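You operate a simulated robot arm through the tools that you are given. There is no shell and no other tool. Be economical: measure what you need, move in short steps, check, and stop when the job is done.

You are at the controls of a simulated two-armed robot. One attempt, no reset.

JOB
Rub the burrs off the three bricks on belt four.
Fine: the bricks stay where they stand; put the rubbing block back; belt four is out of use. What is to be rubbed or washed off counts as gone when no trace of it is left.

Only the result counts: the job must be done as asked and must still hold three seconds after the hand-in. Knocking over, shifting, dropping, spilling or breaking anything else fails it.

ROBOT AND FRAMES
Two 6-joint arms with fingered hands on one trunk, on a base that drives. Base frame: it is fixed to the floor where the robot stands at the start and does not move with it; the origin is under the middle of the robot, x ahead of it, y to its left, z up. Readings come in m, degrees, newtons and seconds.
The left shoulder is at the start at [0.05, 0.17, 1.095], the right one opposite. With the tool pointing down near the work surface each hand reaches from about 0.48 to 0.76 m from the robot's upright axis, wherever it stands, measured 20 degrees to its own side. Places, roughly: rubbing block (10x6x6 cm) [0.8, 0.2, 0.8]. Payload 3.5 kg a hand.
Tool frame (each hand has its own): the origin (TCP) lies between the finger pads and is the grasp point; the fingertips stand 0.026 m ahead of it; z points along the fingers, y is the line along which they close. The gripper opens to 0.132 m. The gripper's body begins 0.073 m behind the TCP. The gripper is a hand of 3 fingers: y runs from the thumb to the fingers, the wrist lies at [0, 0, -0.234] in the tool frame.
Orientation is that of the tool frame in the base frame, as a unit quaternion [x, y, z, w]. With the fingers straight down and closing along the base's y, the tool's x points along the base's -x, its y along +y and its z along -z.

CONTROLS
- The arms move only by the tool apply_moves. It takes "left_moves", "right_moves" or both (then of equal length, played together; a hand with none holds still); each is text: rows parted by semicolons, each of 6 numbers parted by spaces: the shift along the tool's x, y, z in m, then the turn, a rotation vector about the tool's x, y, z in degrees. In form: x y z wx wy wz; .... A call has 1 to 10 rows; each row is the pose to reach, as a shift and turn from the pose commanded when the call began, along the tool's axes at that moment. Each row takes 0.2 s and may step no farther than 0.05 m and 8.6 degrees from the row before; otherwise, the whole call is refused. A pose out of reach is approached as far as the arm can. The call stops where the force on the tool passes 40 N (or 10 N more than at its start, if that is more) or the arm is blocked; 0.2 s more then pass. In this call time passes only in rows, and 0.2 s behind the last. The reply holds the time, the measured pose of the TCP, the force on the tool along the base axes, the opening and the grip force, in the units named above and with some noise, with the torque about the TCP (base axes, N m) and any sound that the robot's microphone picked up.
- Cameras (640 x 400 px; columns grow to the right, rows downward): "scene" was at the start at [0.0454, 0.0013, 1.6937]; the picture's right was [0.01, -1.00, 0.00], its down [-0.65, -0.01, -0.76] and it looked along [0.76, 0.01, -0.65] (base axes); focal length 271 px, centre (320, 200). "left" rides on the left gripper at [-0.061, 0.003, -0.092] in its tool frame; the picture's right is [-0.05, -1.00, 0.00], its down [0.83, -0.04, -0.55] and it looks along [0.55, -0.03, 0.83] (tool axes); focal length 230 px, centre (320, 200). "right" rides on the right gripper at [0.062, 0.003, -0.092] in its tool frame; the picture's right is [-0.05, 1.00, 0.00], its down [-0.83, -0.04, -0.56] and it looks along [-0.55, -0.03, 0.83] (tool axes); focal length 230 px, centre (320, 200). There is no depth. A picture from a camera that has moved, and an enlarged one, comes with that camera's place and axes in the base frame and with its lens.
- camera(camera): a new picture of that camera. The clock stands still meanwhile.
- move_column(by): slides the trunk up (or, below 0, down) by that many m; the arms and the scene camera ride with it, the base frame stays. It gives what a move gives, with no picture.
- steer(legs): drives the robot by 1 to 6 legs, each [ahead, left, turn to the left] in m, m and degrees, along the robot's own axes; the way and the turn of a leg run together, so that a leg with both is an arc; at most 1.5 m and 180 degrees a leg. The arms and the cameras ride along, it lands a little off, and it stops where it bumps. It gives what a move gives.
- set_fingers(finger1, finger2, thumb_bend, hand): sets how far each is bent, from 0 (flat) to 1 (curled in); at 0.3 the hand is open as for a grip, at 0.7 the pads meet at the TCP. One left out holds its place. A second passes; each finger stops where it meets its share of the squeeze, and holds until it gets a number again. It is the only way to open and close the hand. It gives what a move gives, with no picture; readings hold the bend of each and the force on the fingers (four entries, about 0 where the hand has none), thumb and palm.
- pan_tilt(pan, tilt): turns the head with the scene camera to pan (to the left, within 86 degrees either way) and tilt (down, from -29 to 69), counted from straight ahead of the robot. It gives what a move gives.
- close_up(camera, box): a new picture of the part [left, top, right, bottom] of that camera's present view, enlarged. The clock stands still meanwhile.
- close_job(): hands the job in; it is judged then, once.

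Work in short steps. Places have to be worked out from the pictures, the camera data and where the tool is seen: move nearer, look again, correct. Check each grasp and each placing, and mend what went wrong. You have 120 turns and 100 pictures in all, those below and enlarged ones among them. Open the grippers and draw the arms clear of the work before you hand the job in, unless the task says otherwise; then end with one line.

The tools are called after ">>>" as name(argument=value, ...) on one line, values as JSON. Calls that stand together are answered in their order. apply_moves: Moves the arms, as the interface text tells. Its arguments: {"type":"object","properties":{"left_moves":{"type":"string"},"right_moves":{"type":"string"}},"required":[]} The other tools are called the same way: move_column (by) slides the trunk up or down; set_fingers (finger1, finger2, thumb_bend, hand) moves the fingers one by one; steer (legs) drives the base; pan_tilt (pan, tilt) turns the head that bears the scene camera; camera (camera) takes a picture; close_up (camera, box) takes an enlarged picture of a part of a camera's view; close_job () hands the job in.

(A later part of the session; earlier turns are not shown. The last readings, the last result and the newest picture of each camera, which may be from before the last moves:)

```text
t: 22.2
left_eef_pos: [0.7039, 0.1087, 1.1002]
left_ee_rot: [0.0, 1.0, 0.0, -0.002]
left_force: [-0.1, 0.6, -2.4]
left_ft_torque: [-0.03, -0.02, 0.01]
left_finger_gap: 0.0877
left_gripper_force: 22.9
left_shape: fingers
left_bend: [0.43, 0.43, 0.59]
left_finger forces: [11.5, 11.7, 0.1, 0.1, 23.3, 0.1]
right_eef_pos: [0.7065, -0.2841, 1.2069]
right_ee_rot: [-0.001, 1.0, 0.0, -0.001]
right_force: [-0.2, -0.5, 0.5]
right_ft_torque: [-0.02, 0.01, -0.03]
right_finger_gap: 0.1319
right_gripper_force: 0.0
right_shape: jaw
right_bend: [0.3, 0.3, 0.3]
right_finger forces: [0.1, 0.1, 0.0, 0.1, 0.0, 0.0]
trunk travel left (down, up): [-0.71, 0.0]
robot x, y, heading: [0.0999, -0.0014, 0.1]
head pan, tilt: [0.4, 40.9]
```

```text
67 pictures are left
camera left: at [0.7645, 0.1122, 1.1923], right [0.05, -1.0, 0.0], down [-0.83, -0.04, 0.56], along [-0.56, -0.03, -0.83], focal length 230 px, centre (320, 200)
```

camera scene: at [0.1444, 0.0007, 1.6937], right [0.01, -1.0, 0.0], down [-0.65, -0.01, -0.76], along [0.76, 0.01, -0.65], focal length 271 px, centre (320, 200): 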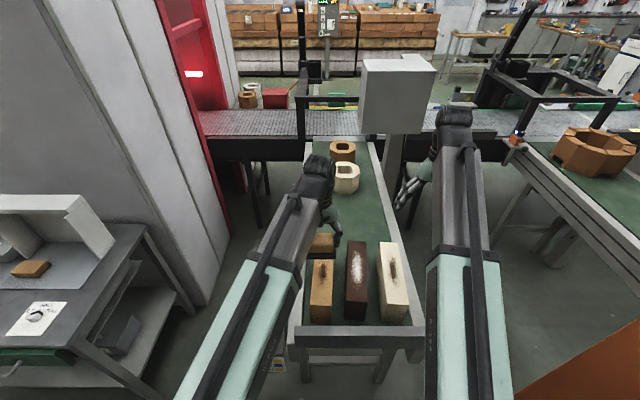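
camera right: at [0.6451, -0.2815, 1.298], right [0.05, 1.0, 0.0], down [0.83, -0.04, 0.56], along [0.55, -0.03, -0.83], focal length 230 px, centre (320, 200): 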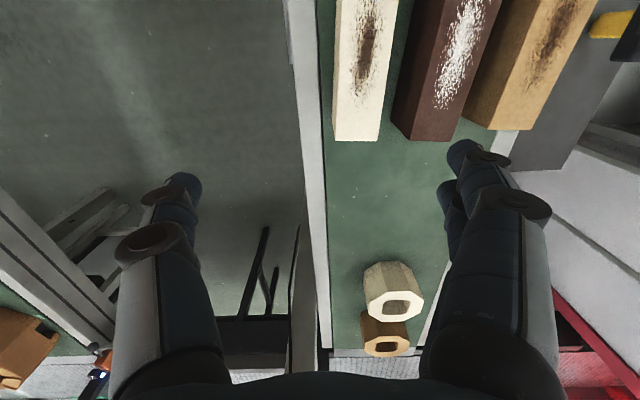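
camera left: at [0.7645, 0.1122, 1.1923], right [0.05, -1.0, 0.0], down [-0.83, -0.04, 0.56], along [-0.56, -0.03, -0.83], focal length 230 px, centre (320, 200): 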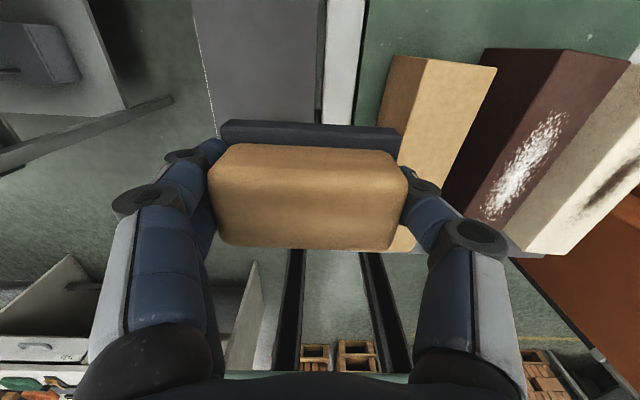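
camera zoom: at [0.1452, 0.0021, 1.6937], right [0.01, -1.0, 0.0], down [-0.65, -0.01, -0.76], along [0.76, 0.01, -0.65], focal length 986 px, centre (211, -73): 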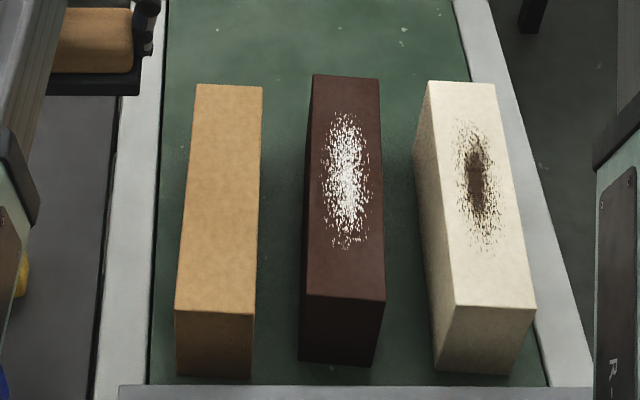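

The beige brick looks clean and unmoved. I check for faint traces.

>>> close_up(camera="scene", box=[318, 238, 348, 310])

```text
5.56 times, centred on (333, 274) of scene
camera zoom: at [0.1452, 0.0021, 1.6937], right [0.01, -1.0, 0.0], down [-0.65, -0.01, -0.76], along [0.76, 0.01, -0.65], focal length 1506 px, centre (248, -211)
```

zoom: 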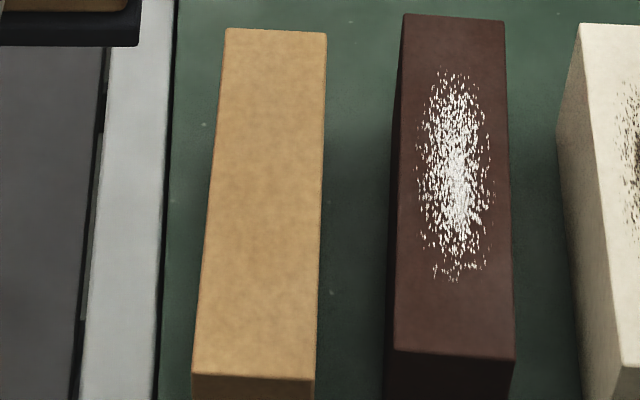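

Beige is clean. Next is the brown brick, with its burr at about [0.645, -0.113]; I carry the block over and down to z 1.03.

>>> apply_moves(left_moves="0.01 -0.045 0 0 0 0; 0.02 -0.09 0 0 0 0; 0.03 -0.135 0 0 0 0; 0.04 -0.18 0 0 0 0; 0.054 -0.222 0 0 0 0; 0.054 -0.222 0.03 0 0 0; 0.054 -0.222 0.06 0 0 0; 0.054 -0.222 0.07 0 0 0")

>>> close_up(camera="scene", box=[290, 220, 410, 330])

>>> camera(camera="right")

```text
t: 24.0
left_eef_pos: [0.6473, -0.1116, 1.0304]
left_ee_rot: [0.0, 1.0, -0.001, -0.001]
left_force: [-0.7, -0.7, -3.1]
left_ft_torque: [-0.02, 0.02, 0.01]
left_finger_gap: 0.0874
left_gripper_force: 23.5
left_shape: fingers
left_bend: [0.43, 0.43, 0.59]
left_finger forces: [11.6, 11.8, 0.0, 0.0, 23.2, 0.0]
right_eef_pos: [0.7056, -0.2852, 1.2065]
right_ee_rot: [-0.001, 1.0, 0.0, 0.0]
right_force: [0.5, 0.1, 0.2]
right_ft_torque: [0.0, 0.04, 0.03]
right_finger_gap: 0.1319
right_gripper_force: 0.1
right_shape: jaw
right_bend: [0.3, 0.3, 0.3]
right_finger forces: [0.1, 0.1, 0.0, 0.1, 0.1, 0.1]
trunk travel left (down, up): [-0.71, 0.0]
robot x, y, heading: [0.1018, 0.0017, 0.3]
head pan, tilt: [0.4, 40.9]
```

```text
3.64 times, centred on (350, 275) of scene
camera zoom: at [0.1453, 0.0015, 1.6937], right [0.01, -1.0, 0.0], down [-0.65, -0.01, -0.76], along [0.76, 0.01, -0.65], focal length 986 px, centre (211, -73)
```

zoom: 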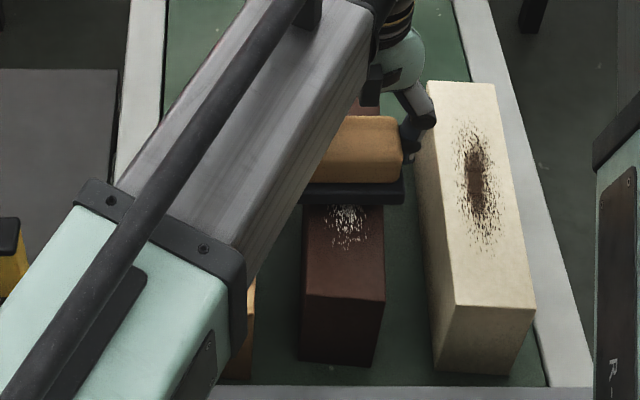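

```text
64 pictures are left
camera right: at [0.6457, -0.281, 1.2979], right [0.05, 1.0, 0.0], down [0.83, -0.04, 0.56], along [0.55, -0.03, -0.83], focal length 230 px, centre (320, 200)
```

right: 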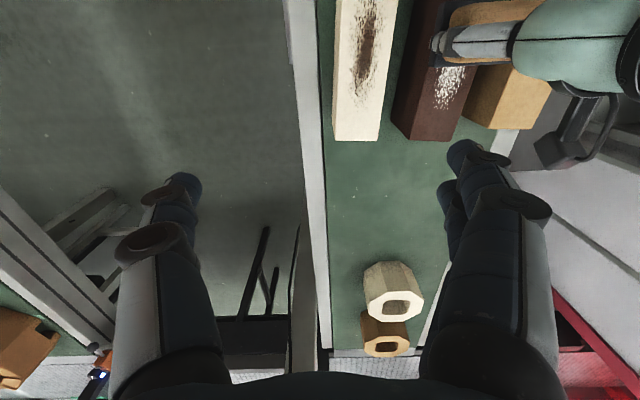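

Well placed over the brown brick. I lower to 1.013, then in 1 mm rows.

>>> apply_moves(left_moves="0 0 0.007 0 0 0; 0 0 0.014 0 0 0; 0 0 0.016 0 0 0; 0 0 0.0175 0 0 0; 0 0 0.0185 0 0 0")

```text
t: 25.2
left_eef_pos: [0.6469, -0.1121, 1.012]
left_ee_rot: [-0.001, 1.0, -0.001, -0.002]
left_force: [-0.4, -1.0, -2.9]
left_ft_torque: [0.0, 0.01, -0.01]
left_finger_gap: 0.0874
left_gripper_force: 23.5
left_shape: fingers
left_bend: [0.43, 0.43, 0.59]
left_finger forces: [11.5, 11.7, 0.1, 0.0, 23.3, 0.0]
right_eef_pos: [0.706, -0.286, 1.2062]
right_ee_rot: [0.0, 1.0, 0.0, 0.0]
right_force: [-0.3, -0.6, -0.5]
right_ft_torque: [-0.03, -0.01, 0.02]
right_finger_gap: 0.1317
right_gripper_force: 0.0
right_shape: jaw
right_bend: [0.3, 0.3, 0.3]
right_finger forces: [0.1, 0.1, 0.0, 0.0, 0.0, 0.1]
trunk travel left (down, up): [-0.71, 0.0]
robot x, y, heading: [0.1021, -0.0014, 0.2]
head pan, tilt: [0.4, 40.9]
```

Next, 0.5 mm rows until there is a light contact.

>>> apply_moves(left_moves="0 0 0.0005 0 0 0; 0 0 0.001 0 0 0; 0 0 0.0015 0 0 0")

```text
t: 26.0
left_eef_pos: [0.6462, -0.1128, 1.0105]
left_ee_rot: [0.0, 1.0, 0.0, -0.001]
left_force: [-0.3, 0.0, 7.0]
left_ft_torque: [0.2, -0.06, 0.02]
left_finger_gap: 0.0874
left_gripper_force: 23.8
left_shape: fingers
left_bend: [0.43, 0.43, 0.59]
left_finger forces: [12.1, 12.2, 0.1, 0.0, 23.3, 0.0]
right_eef_pos: [0.7041, -0.284, 1.2053]
right_ee_rot: [0.0, 1.0, 0.0, 0.0]
right_force: [0.3, 0.1, 0.3]
right_ft_torque: [-0.02, 0.01, -0.01]
right_finger_gap: 0.1318
right_gripper_force: 0.1
right_shape: jaw
right_bend: [0.3, 0.3, 0.3]
right_finger forces: [0.0, 0.0, 0.0, 0.1, 0.0, 0.0]
trunk travel left (down, up): [-0.71, 0.0]
robot x, y, heading: [0.0985, 0.0, 0.0]
head pan, tilt: [0.4, 40.9]
```

Contact at about 9 N net, which is good. I rub along x over 0.585–0.72.

>>> apply_moves(left_moves="0.02 0 0 0 0 0; 0.04 0 0 0 0 0; 0.06 0 0 0 0 0; 0.04 0 0 0 0 0; 0.02 0 0 0 0 0; 0 0 0 0 0 0; -0.02 0 0 0 0 0; -0.04 0 0 0 0 0; -0.06 0 0 0 0 0; -0.07 0 0 0 0 0")

>>> close_up(camera="scene", box=[290, 220, 410, 330])

```text
t: 28.2
left_eef_pos: [0.7168, -0.1129, 1.0115]
left_ee_rot: [-0.001, 1.0, 0.0, -0.002]
left_force: [-3.0, 0.3, 4.6]
left_ft_torque: [0.14, -0.01, 0.07]
left_finger_gap: 0.0871
left_gripper_force: 23.6
left_shape: fingers
left_bend: [0.43, 0.43, 0.59]
left_finger forces: [11.9, 12.0, 0.0, 0.0, 23.2, 0.0]
right_eef_pos: [0.7062, -0.2857, 1.2067]
right_ee_rot: [-0.001, 1.0, 0.0, 0.0]
right_force: [-0.8, -0.2, 0.2]
right_ft_torque: [0.01, 0.01, 0.02]
right_finger_gap: 0.1318
right_gripper_force: 0.1
right_shape: jaw
right_bend: [0.3, 0.3, 0.3]
right_finger forces: [0.0, 0.0, 0.0, 0.1, 0.0, 0.0]
trunk travel left (down, up): [-0.71, 0.0]
robot x, y, heading: [0.1021, 0.0031, 0.2]
head pan, tilt: [0.4, 40.9]
```

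```text
3.64 times, centred on (350, 275) of scene
camera zoom: at [0.1443, 0.0015, 1.6937], right [0.01, -1.0, 0.0], down [-0.65, -0.01, -0.76], along [0.76, 0.01, -0.65], focal length 986 px, centre (211, -73)
```

zoom: 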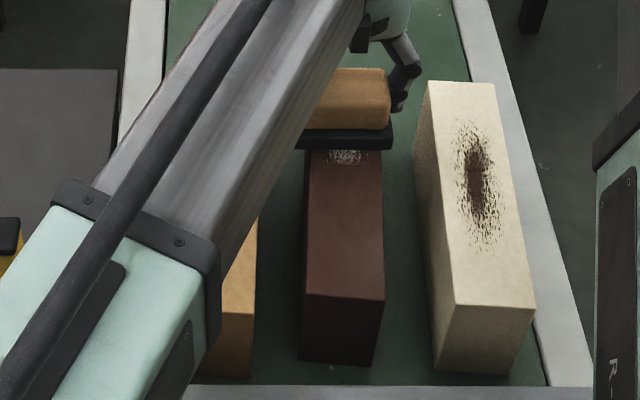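

Most of it is gone. I do more strokes over the rest of the patch.

>>> apply_moves(left_moves="0.02 0 0.0001 0 0 0; 0.04 0 0.0001 0 0 0; 0.06 0 0.0001 0 0 0; 0.035 0 0.0001 0 0 0; 0.01 0 0.0001 0 0 0; -0.005 0 0.0001 0 0 0; 0.02 0 0.0001 0 0 0; 0.045 0 0.0001 0 0 0; 0.02 0 0.0001 0 0 0; 0 0 0.0001 0 0 0")

>>> apply_moves(left_moves="0.025 0 0.0001 0 0 0; 0.05 0 0.0001 0 0 0; 0.08 0 0.0001 0 0 0; 0.11 0 0.0001 0 0 0; 0.125 0 0.0001 0 0 0; 0.095 0 0.0001 0 0 0; 0.06 0 0.0001 0 0 0; 0.03 0 0.0001 0 0 0; 0 0 0.0001 0 0 0; 0 0 -0.03 0 0 0")

```text
t: 30.4
left_eef_pos: [0.7154, -0.1116, 1.0112]
left_ee_rot: [-0.001, 1.0, 0.0, -0.001]
left_force: [-0.7, -0.3, 0.0]
left_ft_torque: [0.07, -0.05, 0.0]
left_finger_gap: 0.0873
left_gripper_force: 23.4
left_shape: fingers
left_bend: [0.43, 0.43, 0.59]
left_finger forces: [11.6, 11.7, 0.1, 0.1, 23.2, 0.0]
right_eef_pos: [0.7059, -0.2841, 1.2054]
right_ee_rot: [0.0, 1.0, 0.0, 0.0]
right_force: [0.2, 0.6, -0.5]
right_ft_torque: [-0.04, -0.01, -0.02]
right_finger_gap: 0.1318
right_gripper_force: 0.0
right_shape: jaw
right_bend: [0.3, 0.3, 0.3]
right_finger forces: [0.0, 0.1, 0.0, 0.0, 0.0, 0.0]
trunk travel left (down, up): [-0.71, 0.0]
robot x, y, heading: [0.0988, -0.0014, 0.1]
head pan, tilt: [0.4, 40.9]
```

```text
t: 32.6
left_eef_pos: [0.7177, -0.1118, 1.0397]
left_ee_rot: [0.0, 1.0, 0.0, -0.001]
left_force: [-0.8, -0.4, -2.3]
left_ft_torque: [-0.02, -0.04, -0.03]
left_finger_gap: 0.0873
left_gripper_force: 22.9
left_shape: fingers
left_bend: [0.43, 0.43, 0.59]
left_finger forces: [11.4, 11.6, 0.0, 0.0, 22.8, 0.0]
right_eef_pos: [0.7046, -0.2853, 1.2063]
right_ee_rot: [-0.001, 1.0, 0.0, 0.0]
right_force: [0.4, 0.7, 0.1]
right_ft_torque: [0.0, -0.02, 0.03]
right_finger_gap: 0.1318
right_gripper_force: 0.0
right_shape: jaw
right_bend: [0.3, 0.3, 0.3]
right_finger forces: [0.0, 0.1, 0.0, 0.0, 0.0, 0.1]
trunk travel left (down, up): [-0.71, 0.0]
robot x, y, heading: [0.102, 0.0018, 0.2]
head pan, tilt: [0.4, 40.9]
```

I raise the block and swing it left to inspect the brown brick.

>>> apply_moves(left_moves="0 0 -0.04 0 0 0; 0 0.04 -0.06 0 0 0; 0 0.085 -0.06 0 0 0; 0 0.13 -0.06 0 0 0; 0 0.175 -0.06 0 0 0")

>>> close_up(camera="scene", box=[290, 220, 410, 330])

>>> close_up(camera="scene", box=[335, 235, 395, 275])

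```text
t: 33.8
left_eef_pos: [0.7142, 0.0658, 1.1022]
left_ee_rot: [0.0, 1.0, 0.0, -0.001]
left_force: [0.4, -0.8, -3.1]
left_ft_torque: [0.0, 0.0, 0.03]
left_finger_gap: 0.0874
left_gripper_force: 23.1
left_shape: fingers
left_bend: [0.43, 0.43, 0.59]
left_finger forces: [11.6, 11.7, 0.0, 0.0, 23.1, 0.1]
right_eef_pos: [0.7065, -0.283, 1.2054]
right_ee_rot: [-0.001, 1.0, 0.0, -0.001]
right_force: [-0.1, 0.2, 0.5]
right_ft_torque: [-0.02, 0.01, 0.0]
right_finger_gap: 0.132
right_gripper_force: 0.1
right_shape: jaw
right_bend: [0.3, 0.3, 0.3]
right_finger forces: [0.1, 0.0, 0.0, 0.0, 0.0, 0.1]
trunk travel left (down, up): [-0.71, 0.0]
robot x, y, heading: [0.0996, -0.0002, -0.1]
head pan, tilt: [0.4, 40.9]
```

```text
3.64 times, centred on (350, 275) of scene
camera zoom: at [0.1451, 0.002, 1.6937], right [0.01, -1.0, 0.0], down [-0.65, -0.01, -0.76], along [0.76, 0.01, -0.65], focal length 986 px, centre (211, -73)
```

zoom: 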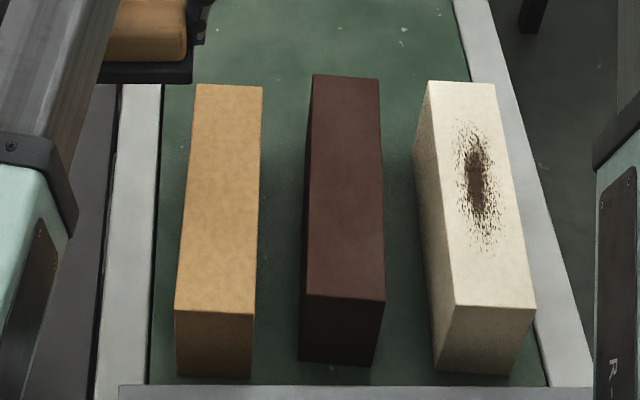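

```text
10.00 times, centred on (365, 255) of scene
camera zoom: at [0.1451, 0.002, 1.6937], right [0.01, -1.0, 0.0], down [-0.65, -0.01, -0.76], along [0.76, 0.01, -0.65], focal length 2711 px, centre (-130, -350)
```

zoom: 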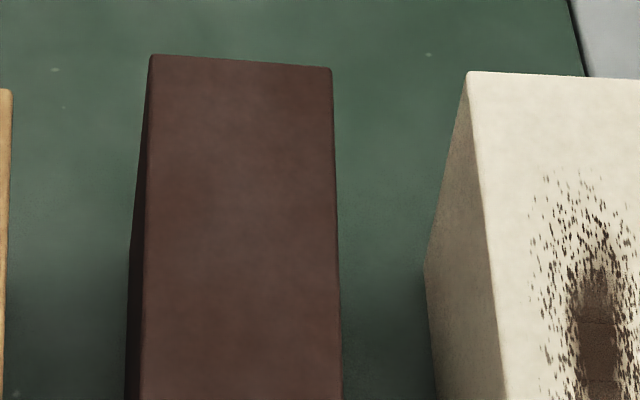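

Brown is clean. The cream brick's mark has a denser core, so I look at it more closely.

>>> close_up(camera="scene", box=[365, 235, 405, 300])

>>> close_up(camera="right", box=[310, 0, 430, 150])

```text
6.15 times, centred on (385, 268) of scene
camera zoom: at [0.1451, 0.002, 1.6937], right [0.01, -1.0, 0.0], down [-0.65, -0.01, -0.76], along [0.76, 0.01, -0.65], focal length 1668 px, centre (-80, -215)
```

zoom: 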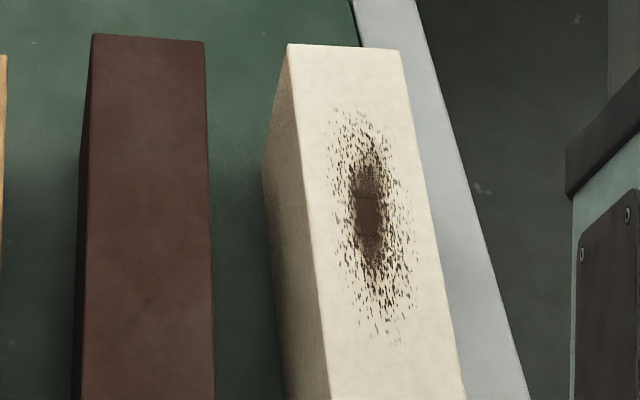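

```text
2.67 times, centred on (370, 75) of right
camera zoom: at [0.6455, -0.2807, 1.298], right [0.05, 1.0, 0.0], down [0.83, -0.04, 0.56], along [0.55, -0.03, -0.83], focal length 614 px, centre (187, 533)
```

zoom: 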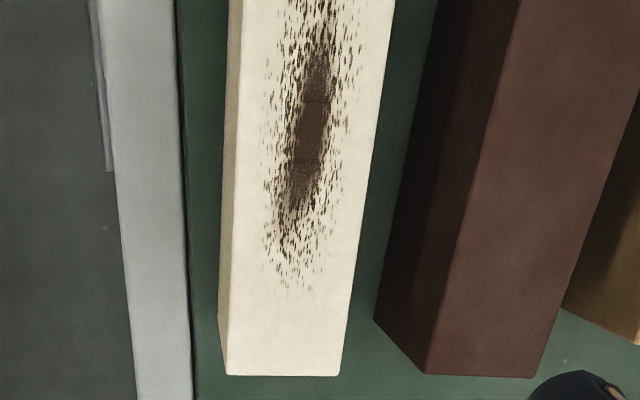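

The right hand at y -0.285 would be in the way over the cream brick, so it must go aside. I look to the right first.

>>> pan_tilt(pan=-35, tilt=41)

>>> camera(camera="scene")

```text
t: 34.8
left_eef_pos: [0.7136, 0.0638, 1.1021]
left_ee_rot: [-0.001, 1.0, -0.001, -0.002]
left_force: [-0.3, 0.3, -2.7]
left_ft_torque: [-0.02, -0.02, 0.0]
left_finger_gap: 0.0876
left_gripper_force: 23.1
left_shape: fingers
left_bend: [0.43, 0.43, 0.59]
left_finger forces: [11.5, 11.6, 0.0, 0.0, 23.1, 0.0]
right_eef_pos: [0.7068, -0.2848, 1.2066]
right_ee_rot: [-0.001, 1.0, 0.0, 0.001]
right_force: [0.1, -0.7, -0.8]
right_ft_torque: [-0.02, 0.0, 0.0]
right_finger_gap: 0.1321
right_gripper_force: 0.0
right_shape: jaw
right_bend: [0.3, 0.3, 0.3]
right_finger forces: [0.1, 0.1, 0.0, 0.1, 0.1, 0.1]
trunk travel left (down, up): [-0.71, 0.0]
robot x, y, heading: [0.1007, 0.0044, 0.1]
head pan, tilt: [-35.0, 41.0]
```

```text
58 pictures are left
camera scene: at [0.1301, -0.0476, 1.6935], right [-0.57, -0.82, 0.0], down [-0.54, 0.38, -0.75], along [0.62, -0.43, -0.66], focal length 271 px, centre (320, 200)
```

scene: 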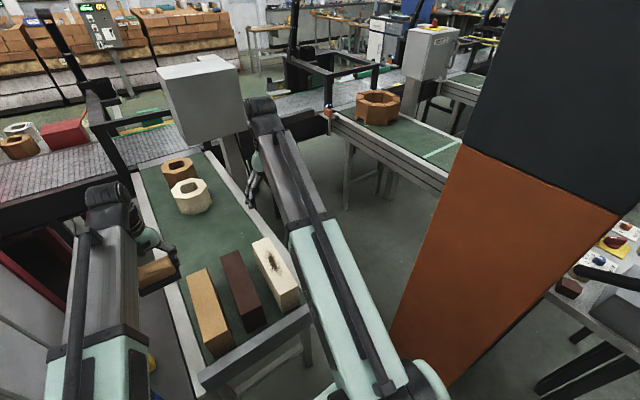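

A pillar stands at y below about -0.78. I move the right hand a modest way outwards, to about [0.63, -0.47, 1.25], which keeps clear of it.

>>> apply_moves(right_moves="0.015 -0.037 -0.01 0 0 0; 0.03 -0.074 -0.02 0 0 0; 0.045 -0.111 -0.03 0 0 0; 0.06 -0.148 -0.04 0 0 0; 0.075 -0.185 -0.045 0 0 0")

>>> pan_tilt(pan=0.4, tilt=40.9)

>>> camera(camera="scene")

```text
t: 36.0
left_eef_pos: [0.7137, 0.0644, 1.1015]
left_ee_rot: [0.0, 1.0, 0.0, -0.001]
left_force: [-0.8, 0.2, -2.0]
left_ft_torque: [0.01, -0.02, 0.01]
left_finger_gap: 0.0874
left_gripper_force: 22.5
left_shape: fingers
left_bend: [0.43, 0.43, 0.59]
left_finger forces: [11.5, 11.7, 0.0, 0.0, 23.1, 0.0]
right_eef_pos: [0.6302, -0.4686, 1.2506]
right_ee_rot: [-0.001, 1.0, 0.0, 0.001]
right_force: [0.0, 0.2, -0.1]
right_ft_torque: [0.01, 0.01, 0.02]
right_finger_gap: 0.1317
right_gripper_force: 0.0
right_shape: jaw
right_bend: [0.3, 0.3, 0.3]
right_finger forces: [0.0, 0.0, 0.0, 0.0, 0.0, 0.0]
trunk travel left (down, up): [-0.71, 0.0]
robot x, y, heading: [0.0975, -0.0044, 0.2]
head pan, tilt: [-35.0, 41.0]
```

```text
t: 37.0
left_eef_pos: [0.7144, 0.0655, 1.1022]
left_ee_rot: [-0.001, 1.0, 0.0, -0.002]
left_force: [0.3, 0.0, -2.2]
left_ft_torque: [-0.03, 0.0, 0.04]
left_finger_gap: 0.0874
left_gripper_force: 22.7
left_shape: fingers
left_bend: [0.43, 0.43, 0.59]
left_finger forces: [11.5, 11.6, 0.0, 0.1, 23.1, 0.0]
right_eef_pos: [0.63, -0.4675, 1.2506]
right_ee_rot: [0.0, 1.0, 0.0, 0.0]
right_force: [0.9, 0.5, 0.2]
right_ft_torque: [0.0, -0.02, 0.02]
right_finger_gap: 0.1318
right_gripper_force: 0.0
right_shape: jaw
right_bend: [0.3, 0.3, 0.3]
right_finger forces: [0.0, 0.0, 0.1, 0.0, 0.0, 0.0]
trunk travel left (down, up): [-0.71, 0.0]
robot x, y, heading: [0.1002, -0.0033, 0.2]
head pan, tilt: [0.4, 40.9]
```

```text
57 pictures are left
camera scene: at [0.1453, 0.0013, 1.6937], right [0.01, -1.0, 0.0], down [-0.65, 0.0, -0.76], along [0.76, 0.01, -0.65], focal length 271 px, centre (320, 200)
```

scene: 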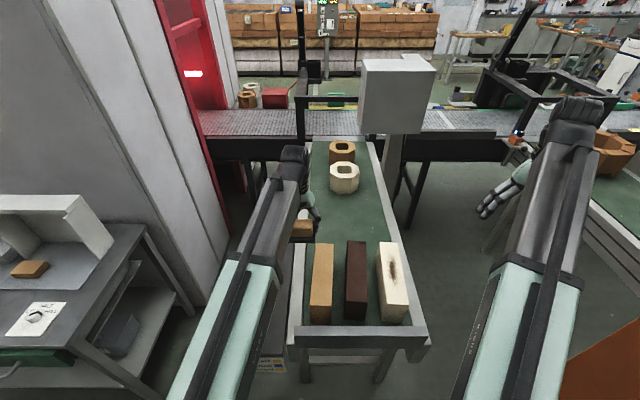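

The way is free. I carry the block over the cream brick at about [0.655, -0.231] and down to z 1.03.

>>> apply_moves(left_moves="0.008 -0.043 0 0 0 0; 0.017 -0.086 0 0 0 0; 0.026 -0.129 0 0 0 0; 0.035 -0.172 0 0 0 0; 0.044 -0.215 0 0 0 0; 0.053 -0.258 0 0 0 0; 0.058 -0.296 0 0 0 0; 0.058 -0.296 0.035 0 0 0; 0.058 -0.296 0.07 0 0 0")

>>> close_up(camera="scene", box=[310, 200, 450, 330])

>>> camera(camera="right")

```text
t: 39.0
left_eef_pos: [0.6578, -0.2354, 1.0322]
left_ee_rot: [-0.001, 1.0, 0.0, -0.002]
left_force: [-0.7, 0.8, -2.9]
left_ft_torque: [-0.02, -0.01, 0.02]
left_finger_gap: 0.0875
left_gripper_force: 23.0
left_shape: fingers
left_bend: [0.43, 0.43, 0.59]
left_finger forces: [11.6, 11.5, 0.0, 0.0, 23.1, 0.0]
right_eef_pos: [0.6296, -0.4683, 1.251]
right_ee_rot: [-0.001, 1.0, 0.0, 0.0]
right_force: [-0.6, -0.1, 0.3]
right_ft_torque: [0.04, 0.01, 0.01]
right_finger_gap: 0.1319
right_gripper_force: 0.1
right_shape: jaw
right_bend: [0.3, 0.3, 0.3]
right_finger forces: [0.1, 0.0, 0.0, 0.0, 0.1, 0.0]
trunk travel left (down, up): [-0.71, 0.0]
robot x, y, heading: [0.1014, 0.003, 0.0]
head pan, tilt: [0.4, 40.9]
```

```text
3.08 times, centred on (380, 265) of scene
camera zoom: at [0.1453, 0.0009, 1.6937], right [0.01, -1.0, 0.0], down [-0.65, 0.0, -0.76], along [0.76, 0.01, -0.65], focal length 834 px, centre (135, 0)
```

zoom: 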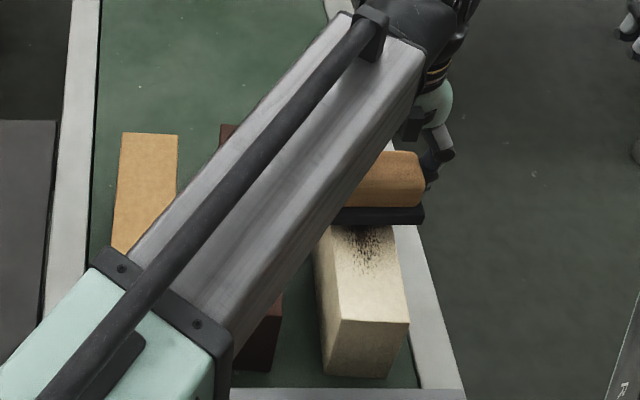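

```text
55 pictures are left
camera right: at [0.5697, -0.4655, 1.3421], right [0.05, 1.0, 0.0], down [0.83, -0.04, 0.56], along [0.55, -0.03, -0.83], focal length 230 px, centre (320, 200)
```

right: 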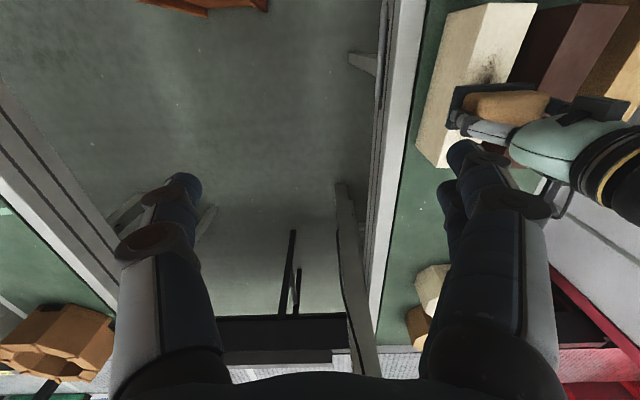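

Position looks good. I nudge +4 mm in y and lower to just above contact.

>>> apply_moves(left_moves="0 0.004 0.007 0 0 0; 0 0.004 0.014 0 0 0; 0 0.004 0.017 0 0 0; 0 0.004 0.0185 0 0 0; 0 0.004 0.0195 0 0 0")

```text
t: 40.2
left_eef_pos: [0.6573, -0.2298, 1.0118]
left_ee_rot: [-0.001, 1.0, 0.001, -0.002]
left_force: [0.2, -0.7, -1.9]
left_ft_torque: [0.02, -0.04, 0.01]
left_finger_gap: 0.0873
left_gripper_force: 22.9
left_shape: fingers
left_bend: [0.43, 0.43, 0.59]
left_finger forces: [11.5, 11.5, 0.1, 0.0, 23.2, 0.0]
right_eef_pos: [0.6297, -0.4693, 1.2503]
right_ee_rot: [-0.001, 1.0, -0.001, 0.0]
right_force: [-0.1, 0.0, 0.3]
right_ft_torque: [0.02, 0.03, -0.02]
right_finger_gap: 0.1317
right_gripper_force: 0.1
right_shape: jaw
right_bend: [0.3, 0.3, 0.3]
right_finger forces: [0.1, 0.0, 0.0, 0.0, 0.0, 0.0]
trunk travel left (down, up): [-0.71, 0.0]
robot x, y, heading: [0.1006, 0.0014, 0.1]
head pan, tilt: [0.4, 40.9]
```

Now 0.5 mm rows to a light contact.

>>> apply_moves(left_moves="0 0 0.0005 0 0 0; 0 0 0.001 0 0 0; 0 0 0.0015 0 0 0")

```text
t: 41.0
left_eef_pos: [0.6584, -0.2292, 1.0111]
left_ee_rot: [-0.001, 1.0, -0.001, -0.001]
left_force: [1.6, -0.9, 9.1]
left_ft_torque: [0.28, -0.08, -0.05]
left_finger_gap: 0.0876
left_gripper_force: 23.9
left_shape: fingers
left_bend: [0.43, 0.43, 0.59]
left_finger forces: [11.9, 12.0, 0.0, 0.1, 23.4, 0.0]
right_eef_pos: [0.6295, -0.4688, 1.2515]
right_ee_rot: [-0.001, 1.0, 0.001, 0.0]
right_force: [-0.3, -0.6, -0.2]
right_ft_torque: [0.03, 0.02, 0.02]
right_finger_gap: 0.1321
right_gripper_force: 0.1
right_shape: jaw
right_bend: [0.3, 0.3, 0.3]
right_finger forces: [0.0, 0.0, 0.0, 0.0, 0.0, 0.1]
trunk travel left (down, up): [-0.71, 0.0]
robot x, y, heading: [0.1006, -0.0013, 0.2]
head pan, tilt: [0.4, 40.9]
```

Contact is light, so I rub along x over 0.585–0.72.

>>> apply_moves(left_moves="0.02 0 0 0 0 0; 0.04 0 0 0 0 0; 0.06 0 0 0 0 0; 0.075 0 0 0 0 0; 0.05 0 0 0 0 0; 0.025 0 0 0 0 0; 0 0 0 0 0 0; -0.02 0 0 0 0 0; -0.04 0 0 0 0 0; -0.06 0 0 0 0 0")

>>> apply_moves(left_moves="0.02 0 0.0001 0 0 0; 0.04 0 0.0001 0 0 0; 0.06 0 0.0001 0 0 0; 0.035 0 0.0001 0 0 0; 0.01 0 0.0001 0 0 0; -0.002 0 0.0001 0 0 0; 0.02 0 0.0001 0 0 0; 0.045 0 0.0001 0 0 0; 0.02 0 0.0001 0 0 0; 0 0 0.0001 0 0 0")

>>> close_up(camera="scene", box=[310, 200, 450, 330])

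```text
t: 43.2
left_eef_pos: [0.717, -0.2285, 1.0116]
left_ee_rot: [0.0, 1.0, -0.001, -0.001]
left_force: [-7.5, -0.6, 16.2]
left_ft_torque: [0.28, 0.06, 0.16]
left_finger_gap: 0.0876
left_gripper_force: 24.4
left_shape: fingers
left_bend: [0.43, 0.43, 0.59]
left_finger forces: [12.5, 12.4, 0.0, 0.0, 23.8, 0.0]
right_eef_pos: [0.6279, -0.4686, 1.2506]
right_ee_rot: [-0.001, 1.0, 0.0, 0.0]
right_force: [0.6, -1.5, -0.6]
right_ft_torque: [0.04, -0.02, 0.0]
right_finger_gap: 0.132
right_gripper_force: 0.0
right_shape: jaw
right_bend: [0.3, 0.3, 0.3]
right_finger forces: [0.0, 0.0, 0.0, 0.1, 0.1, 0.0]
trunk travel left (down, up): [-0.71, 0.0]
robot x, y, heading: [0.0958, -0.004, 0.1]
head pan, tilt: [0.4, 40.9]
```

```text
t: 45.4
left_eef_pos: [0.7163, -0.2292, 1.0111]
left_ee_rot: [0.001, 1.0, 0.0, 0.0]
left_force: [-8.6, -2.5, 21.4]
left_ft_torque: [0.26, 0.07, 0.14]
left_finger_gap: 0.0876
left_gripper_force: 25.8
left_shape: fingers
left_bend: [0.43, 0.43, 0.59]
left_finger forces: [13.0, 13.1, 0.0, 0.1, 24.7, 0.0]
right_eef_pos: [0.6277, -0.469, 1.2524]
right_ee_rot: [0.0, 1.0, 0.0, 0.0]
right_force: [0.1, 0.4, -0.8]
right_ft_torque: [-0.02, -0.01, 0.01]
right_finger_gap: 0.1318
right_gripper_force: 0.2
right_shape: jaw
right_bend: [0.3, 0.3, 0.3]
right_finger forces: [0.0, 0.0, 0.0, 0.1, 0.0, 0.0]
trunk travel left (down, up): [-0.71, 0.0]
robot x, y, heading: [0.0982, -0.0023, -0.0]
head pan, tilt: [0.4, 40.9]
```

```text
3.08 times, centred on (380, 265) of scene
camera zoom: at [0.1416, 0.002, 1.6938], right [0.01, -1.0, 0.0], down [-0.65, -0.01, -0.76], along [0.76, 0.01, -0.65], focal length 834 px, centre (135, 0)
```

zoom: 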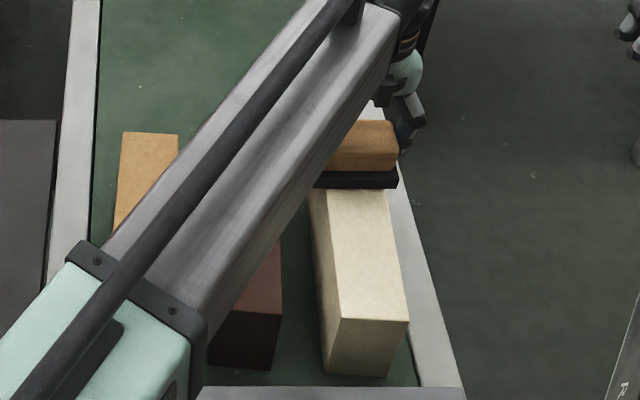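

The visible part is clean. One more stroke round, with slightly less pressure and full length, then I lift and swing left.

>>> apply_moves(left_moves="0.02 0 -0.0004 0 0 0; 0.045 0 -0.0004 0 0 0; 0.07 0 -0.0004 0 0 0; 0.1 0 -0.0004 0 0 0; 0.13 0 -0.0004 0 0 0; 0.1 0 -0.0004 0 0 0; 0.07 0 -0.0004 0 0 0; 0.035 0 -0.0004 0 0 0; 0.0 0 -0.0004 0 0 0; 0.01 0 -0.03 0 0 0")

>>> apply_moves(left_moves="0 0 -0.04 0 0 0; 0 0.04 -0.06 0 0 0; 0 0.085 -0.06 0 0 0; 0 0.13 -0.06 0 0 0; 0 0.175 -0.06 0 0 0; 0 0.22 -0.06 0 0 0; 0 0.265 -0.06 0 0 0; 0 0.31 -0.06 0 0 0; 0 0.355 -0.06 0 0 0")

>>> close_up(camera="scene", box=[290, 220, 410, 330])

>>> close_up(camera="scene", box=[370, 235, 410, 300])

```text
t: 47.6
left_eef_pos: [0.7083, -0.2292, 1.0373]
left_ee_rot: [-0.001, 1.0, 0.0, -0.002]
left_force: [-0.8, 0.8, -2.0]
left_ft_torque: [-0.02, -0.03, 0.0]
left_finger_gap: 0.0874
left_gripper_force: 23.7
left_shape: fingers
left_bend: [0.43, 0.43, 0.59]
left_finger forces: [11.6, 11.8, 0.0, 0.0, 23.3, 0.1]
right_eef_pos: [0.6292, -0.4681, 1.2495]
right_ee_rot: [-0.001, 1.0, 0.0, 0.001]
right_force: [0.0, 0.9, -0.2]
right_ft_torque: [0.0, -0.03, -0.02]
right_finger_gap: 0.132
right_gripper_force: 0.1
right_shape: jaw
right_bend: [0.3, 0.3, 0.3]
right_finger forces: [0.1, 0.0, 0.1, 0.1, 0.0, 0.1]
trunk travel left (down, up): [-0.71, 0.0]
robot x, y, heading: [0.0996, -0.0008, 0.1]
head pan, tilt: [0.4, 40.9]
```

```text
t: 49.6
left_eef_pos: [0.7099, 0.1253, 1.0998]
left_ee_rot: [0.0, 1.0, 0.0, -0.001]
left_force: [0.0, -0.1, -3.5]
left_ft_torque: [-0.02, 0.03, 0.0]
left_finger_gap: 0.0872
left_gripper_force: 23.6
left_shape: fingers
left_bend: [0.43, 0.43, 0.59]
left_finger forces: [11.7, 11.7, 0.0, 0.0, 23.5, 0.1]
right_eef_pos: [0.6306, -0.4679, 1.2504]
right_ee_rot: [-0.001, 1.0, 0.0, 0.0]
right_force: [0.3, -0.2, 0.0]
right_ft_torque: [0.0, 0.02, 0.03]
right_finger_gap: 0.1319
right_gripper_force: 0.1
right_shape: jaw
right_bend: [0.3, 0.3, 0.3]
right_finger forces: [0.1, 0.0, 0.0, 0.0, 0.1, 0.0]
trunk travel left (down, up): [-0.71, 0.0]
robot x, y, heading: [0.1008, -0.0011, -0.1]
head pan, tilt: [0.4, 40.9]
```

```text
3.64 times, centred on (350, 275) of scene
camera zoom: at [0.1452, 0.0021, 1.6937], right [0.01, -1.0, 0.0], down [-0.65, -0.01, -0.76], along [0.76, 0.01, -0.65], focal length 986 px, centre (211, -73)
```

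zoom: 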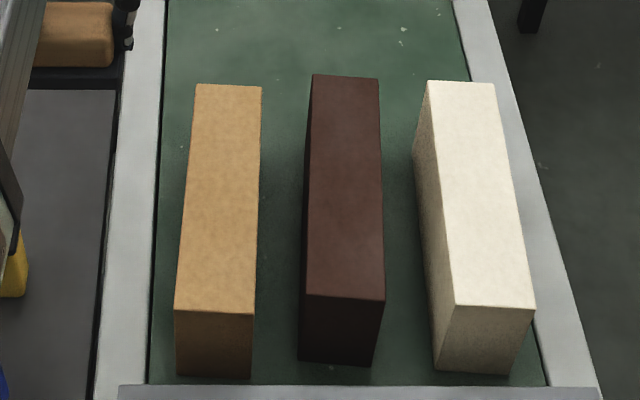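

```text
6.15 times, centred on (390, 268) of scene
camera zoom: at [0.1452, 0.0021, 1.6937], right [0.01, -1.0, 0.0], down [-0.65, -0.01, -0.76], along [0.76, 0.01, -0.65], focal length 1668 px, centre (-111, -215)
```

zoom: 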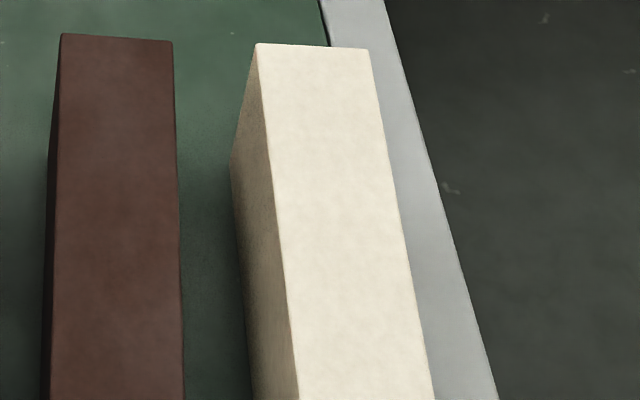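

All three bricks are clean and where they stood. Now I return the block to its spot at [0.785, 0.197]; first over it at height, then down to 0.90.

>>> apply_moves(left_moves="-0.025 0.024 0 0 0 0; -0.05 0.048 0 0 0 0; -0.075 0.072 0 0 0 0; -0.075 0.072 0.04 0 0 0; -0.075 0.072 0.08 0 0 0; -0.075 0.072 0.12 0 0 0; -0.075 0.072 0.16 0 0 0; -0.075 0.072 0.2 0 0 0")

>>> camera(camera="left")

```text
t: 51.4
left_eef_pos: [0.7827, 0.1976, 0.8984]
left_ee_rot: [-0.002, 1.0, 0.0, -0.002]
left_force: [0.6, -0.2, -3.1]
left_ft_torque: [-0.03, -0.03, -0.01]
left_finger_gap: 0.0872
left_gripper_force: 23.5
left_shape: fingers
left_bend: [0.43, 0.43, 0.59]
left_finger forces: [11.8, 11.8, 0.0, 0.1, 23.5, 0.0]
right_eef_pos: [0.6297, -0.4672, 1.2495]
right_ee_rot: [0.0, 1.0, 0.0, 0.0]
right_force: [0.0, 0.6, -1.2]
right_ft_torque: [-0.03, 0.01, 0.0]
right_finger_gap: 0.1319
right_gripper_force: 0.1
right_shape: jaw
right_bend: [0.3, 0.3, 0.3]
right_finger forces: [0.0, 0.1, 0.0, 0.1, 0.0, 0.1]
trunk travel left (down, up): [-0.71, 0.0]
robot x, y, heading: [0.0969, 0.0015, 0.3]
head pan, tilt: [0.4, 40.9]
```

```text
51 pictures are left
camera left: at [0.8448, 0.2006, 0.991], right [0.05, -1.0, 0.0], down [-0.83, -0.04, 0.56], along [-0.56, -0.03, -0.83], focal length 230 px, centre (320, 200)
```

left: 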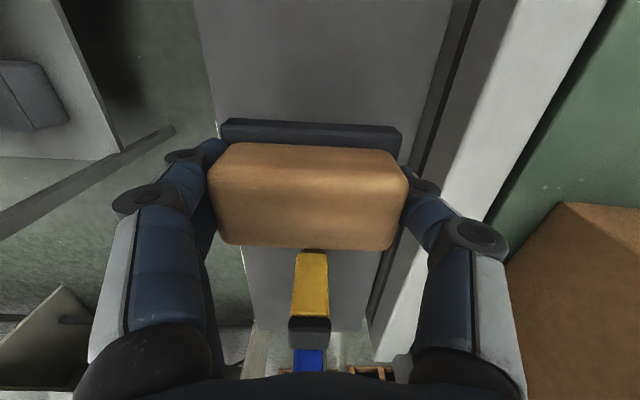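

I lower to 0.856, then finer steps to touch the tray.

>>> apply_moves(left_moves="-0.001 0 0.02 0 0 0; -0.001 0 0.036 0 0 0; -0.001 0 0.043 0 0 0; -0.001 0 0.045 0 0 0")

>>> apply_moves(left_moves="0 0 0.001 0 0 0; 0 0 0.002 0 0 0; 0 0 0.003 0 0 0")

```text
t: 52.4
left_eef_pos: [0.7829, 0.198, 0.8553]
left_ee_rot: [-0.001, 1.0, -0.001, -0.002]
left_force: [0.3, -0.5, -2.3]
left_ft_torque: [-0.01, -0.03, -0.01]
left_finger_gap: 0.0876
left_gripper_force: 23.9
left_shape: fingers
left_bend: [0.43, 0.43, 0.59]
left_finger forces: [11.7, 11.7, 0.0, 0.1, 23.5, 0.0]
right_eef_pos: [0.6303, -0.4691, 1.2507]
right_ee_rot: [0.0, 1.0, 0.0, 0.0]
right_force: [-0.4, 0.8, 0.2]
right_ft_torque: [0.0, 0.0, -0.02]
right_finger_gap: 0.1319
right_gripper_force: 0.0
right_shape: jaw
right_bend: [0.3, 0.3, 0.3]
right_finger forces: [0.0, 0.1, 0.1, 0.0, 0.0, 0.1]
trunk travel left (down, up): [-0.71, 0.0]
robot x, y, heading: [0.0988, 0.0002, 0.1]
head pan, tilt: [0.4, 40.9]
```

```text
t: 53.2
left_eef_pos: [0.7823, 0.1973, 0.8507]
left_ee_rot: [-0.001, 1.0, 0.001, -0.003]
left_force: [0.1, 0.5, -2.9]
left_ft_torque: [-0.04, 0.01, 0.0]
left_finger_gap: 0.0871
left_gripper_force: 24.1
left_shape: fingers
left_bend: [0.43, 0.43, 0.59]
left_finger forces: [11.7, 11.8, 0.1, 0.0, 23.5, 0.0]
right_eef_pos: [0.6298, -0.4697, 1.2499]
right_ee_rot: [-0.001, 1.0, 0.0, 0.0]
right_force: [0.6, 0.4, 0.3]
right_ft_torque: [-0.02, -0.01, 0.01]
right_finger_gap: 0.132
right_gripper_force: 0.0
right_shape: jaw
right_bend: [0.3, 0.3, 0.3]
right_finger forces: [0.0, 0.0, 0.1, 0.1, 0.0, 0.0]
trunk travel left (down, up): [-0.71, 0.0]
robot x, y, heading: [0.1004, 0.0026, 0.2]
head pan, tilt: [0.4, 40.9]
```

No contact yet, so I take 0.5–1 mm steps.

>>> apply_moves(left_moves="0 0 0.0005 0 0 0; 0 0 0.001 0 0 0; 0 0 0.0015 0 0 0")

```text
t: 54.0
left_eef_pos: [0.7824, 0.1973, 0.8485]
left_ee_rot: [-0.001, 1.0, -0.001, -0.001]
left_force: [-0.9, -0.2, -3.3]
left_ft_torque: [-0.02, -0.01, -0.03]
left_finger_gap: 0.0875
left_gripper_force: 23.4
left_shape: fingers
left_bend: [0.43, 0.43, 0.59]
left_finger forces: [11.6, 11.8, 0.0, 0.1, 23.5, 0.0]
right_eef_pos: [0.6298, -0.4694, 1.2493]
right_ee_rot: [-0.001, 1.0, 0.0, 0.0]
right_force: [0.4, 0.3, -0.6]
right_ft_torque: [0.01, 0.0, -0.01]
right_finger_gap: 0.1318
right_gripper_force: 0.1
right_shape: jaw
right_bend: [0.3, 0.3, 0.3]
right_finger forces: [0.1, 0.1, 0.0, 0.0, 0.0, 0.0]
trunk travel left (down, up): [-0.71, 0.0]
robot x, y, heading: [0.0979, 0.0023, -0.0]
head pan, tilt: [0.4, 40.9]
```

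>>> apply_moves(left_moves="0 0 0.0005 0 0 0; 0 0 0.001 0 0 0; 0 0 0.0015 0 0 0; 0 0 0.002 0 0 0")

```text
t: 55.0
left_eef_pos: [0.7831, 0.1984, 0.8477]
left_ee_rot: [-0.001, 1.0, -0.001, -0.002]
left_force: [0.4, 0.4, -0.7]
left_ft_torque: [0.07, -0.03, 0.01]
left_finger_gap: 0.0872
left_gripper_force: 23.5
left_shape: fingers
left_bend: [0.43, 0.43, 0.59]
left_finger forces: [11.8, 11.8, 0.0, 0.0, 23.6, 0.0]
right_eef_pos: [0.6301, -0.4685, 1.2506]
right_ee_rot: [-0.001, 1.0, 0.001, -0.001]
right_force: [0.0, 0.1, -0.1]
right_ft_torque: [0.02, 0.0, -0.02]
right_finger_gap: 0.1315
right_gripper_force: 0.0
right_shape: jaw
right_bend: [0.3, 0.3, 0.3]
right_finger forces: [0.1, 0.1, 0.0, 0.0, 0.1, 0.1]
trunk travel left (down, up): [-0.71, 0.0]
robot x, y, heading: [0.1027, 0.0011, 0.1]
head pan, tilt: [0.4, 40.9]
```

The force has risen by about 2 N, so the block is touching the tray. I release it.

>>> set_fingers(hand="left", finger1=0.3, finger2=0.3, thumb_bend=0.3)

>>> camera(camera="left")

```text
t: 56.0
left_eef_pos: [0.7831, 0.1974, 0.8477]
left_ee_rot: [-0.001, 1.0, 0.0, -0.002]
left_force: [-0.5, 0.9, -0.5]
left_ft_torque: [0.01, 0.04, -0.01]
left_finger_gap: 0.1337
left_gripper_force: 0.1
left_shape: fingers
left_bend: [0.3, 0.3, 0.3]
left_finger forces: [0.1, 0.1, 0.1, 0.1, 0.0, 0.1]
right_eef_pos: [0.6289, -0.4693, 1.2495]
right_ee_rot: [-0.001, 1.0, 0.0, 0.0]
right_force: [0.1, -0.1, 0.3]
right_ft_torque: [-0.02, 0.03, 0.03]
right_finger_gap: 0.1318
right_gripper_force: 0.1
right_shape: jaw
right_bend: [0.3, 0.3, 0.3]
right_finger forces: [0.1, 0.0, 0.0, 0.1, 0.0, 0.1]
trunk travel left (down, up): [-0.71, 0.0]
robot x, y, heading: [0.099, -0.0001, 0.1]
head pan, tilt: [0.4, 40.9]
```

```text
50 pictures are left
camera left: at [0.8441, 0.2009, 0.9396], right [0.05, -1.0, 0.0], down [-0.83, -0.04, 0.56], along [-0.56, -0.03, -0.83], focal length 230 px, centre (320, 200)
```

left: 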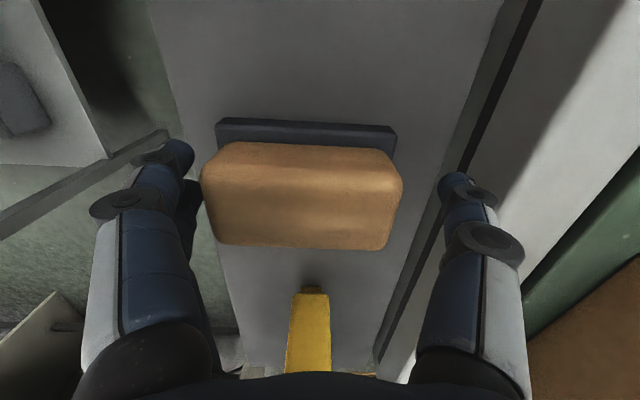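

The block stands free, about 8 mm to the left of where it lay. I centre the hand on it and rise to compare with the first picture.

>>> apply_moves(left_moves="0 0.006 0 0 0 0; 0 0.006 -0.02 0 0 0; 0 0.006 -0.06 0 0 0; 0 0.006 -0.1 0 0 0; 0 0.006 -0.145 0 0 0; -0.036 0.013 -0.19 0 0 0; -0.036 0.013 -0.205 0 0 0")

>>> close_up(camera="scene", box=[230, 240, 310, 290])

>>> close_up(camera="left", box=[270, 90, 400, 170])

```text
refused: row 6 steps farther than a row can; nothing moved
```

```text
8.00 times, centred on (270, 265) of scene
camera zoom: at [0.145, 0.0013, 1.6937], right [0.01, -1.0, 0.0], down [-0.65, -0.01, -0.76], along [0.76, 0.01, -0.65], focal length 2169 px, centre (720, -320)
```

zoom: 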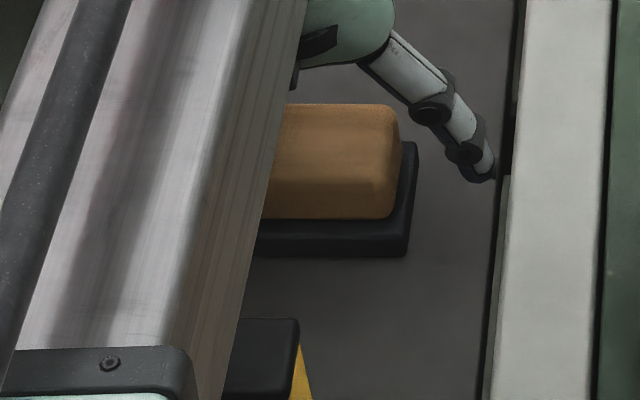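

```text
4.92 times, centred on (335, 130) of left
camera zoom: at [0.8441, 0.2009, 0.9396], right [0.05, -1.0, 0.0], down [-0.83, -0.04, 0.56], along [-0.56, -0.03, -0.83], focal length 1133 px, centre (246, 545)
```

zoom: 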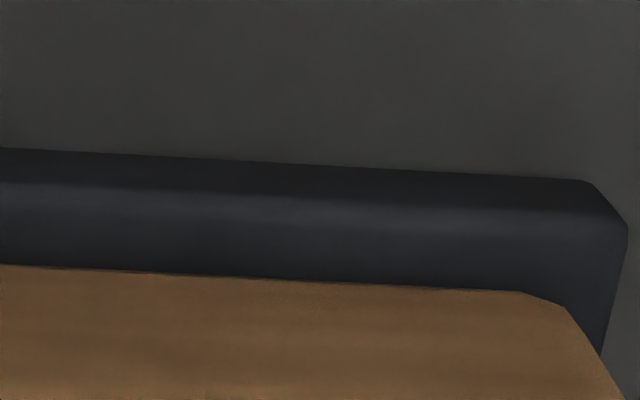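

The block lies about 8 mm left of its first place. With the two fingers on its left side I nudge it gently right.

>>> apply_moves(left_moves="0 -0.002 0 0 0 0; 0 -0.004 0 0 0 0; 0 -0.006 0 0 0 0; 0 -0.008 0 0 0 0; 0 -0.01 0 0 0 0; 0 -0.012 0 0 0 0")

>>> close_up(camera="scene", box=[230, 240, 310, 290])

>>> camera(camera="left")

```text
t: 57.4
left_eef_pos: [0.783, 0.1865, 0.847]
left_ee_rot: [0.0, 1.0, 0.0, -0.001]
left_force: [1.2, 3.4, 1.2]
left_ft_torque: [-0.01, 0.03, 0.04]
left_finger_gap: 0.1319
left_gripper_force: 1.9
left_shape: fingers
left_bend: [0.3, 0.3, 0.31]
left_finger forces: [0.5, 0.7, 0.0, 0.0, 3.3, 0.0]
right_eef_pos: [0.63, -0.4683, 1.2511]
right_ee_rot: [-0.001, 1.0, 0.0, 0.0]
right_force: [0.0, -0.4, 0.3]
right_ft_torque: [0.02, -0.01, -0.04]
right_finger_gap: 0.132
right_gripper_force: 0.1
right_shape: jaw
right_bend: [0.3, 0.3, 0.3]
right_finger forces: [0.0, 0.0, 0.0, 0.1, 0.0, 0.0]
trunk travel left (down, up): [-0.71, 0.0]
robot x, y, heading: [0.1008, -0.0016, -0.1]
head pan, tilt: [0.4, 40.9]
```

```text
8.00 times, centred on (270, 265) of scene
camera zoom: at [0.145, 0.0018, 1.6937], right [0.01, -1.0, 0.0], down [-0.65, -0.01, -0.76], along [0.76, 0.01, -0.65], focal length 2169 px, centre (720, -320)
```

zoom: 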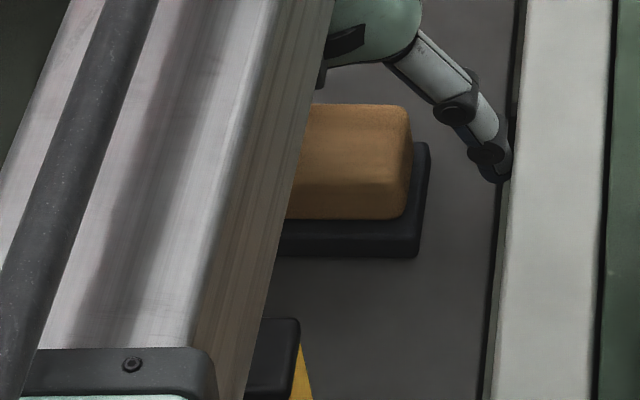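

```text
46 pictures are left
camera left: at [0.8445, 0.1893, 0.94], right [0.05, -1.0, 0.0], down [-0.83, -0.04, 0.56], along [-0.56, -0.03, -0.83], focal length 230 px, centre (320, 200)
```

left: 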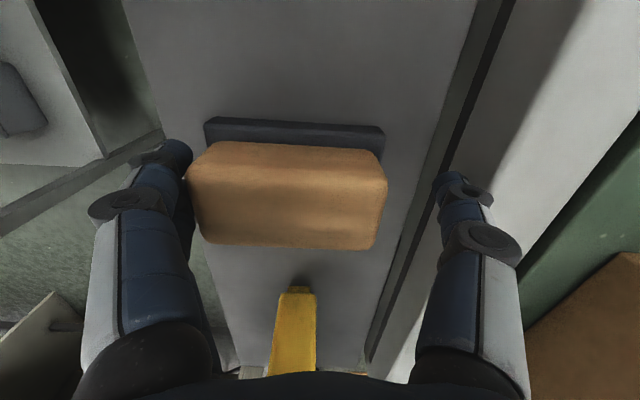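

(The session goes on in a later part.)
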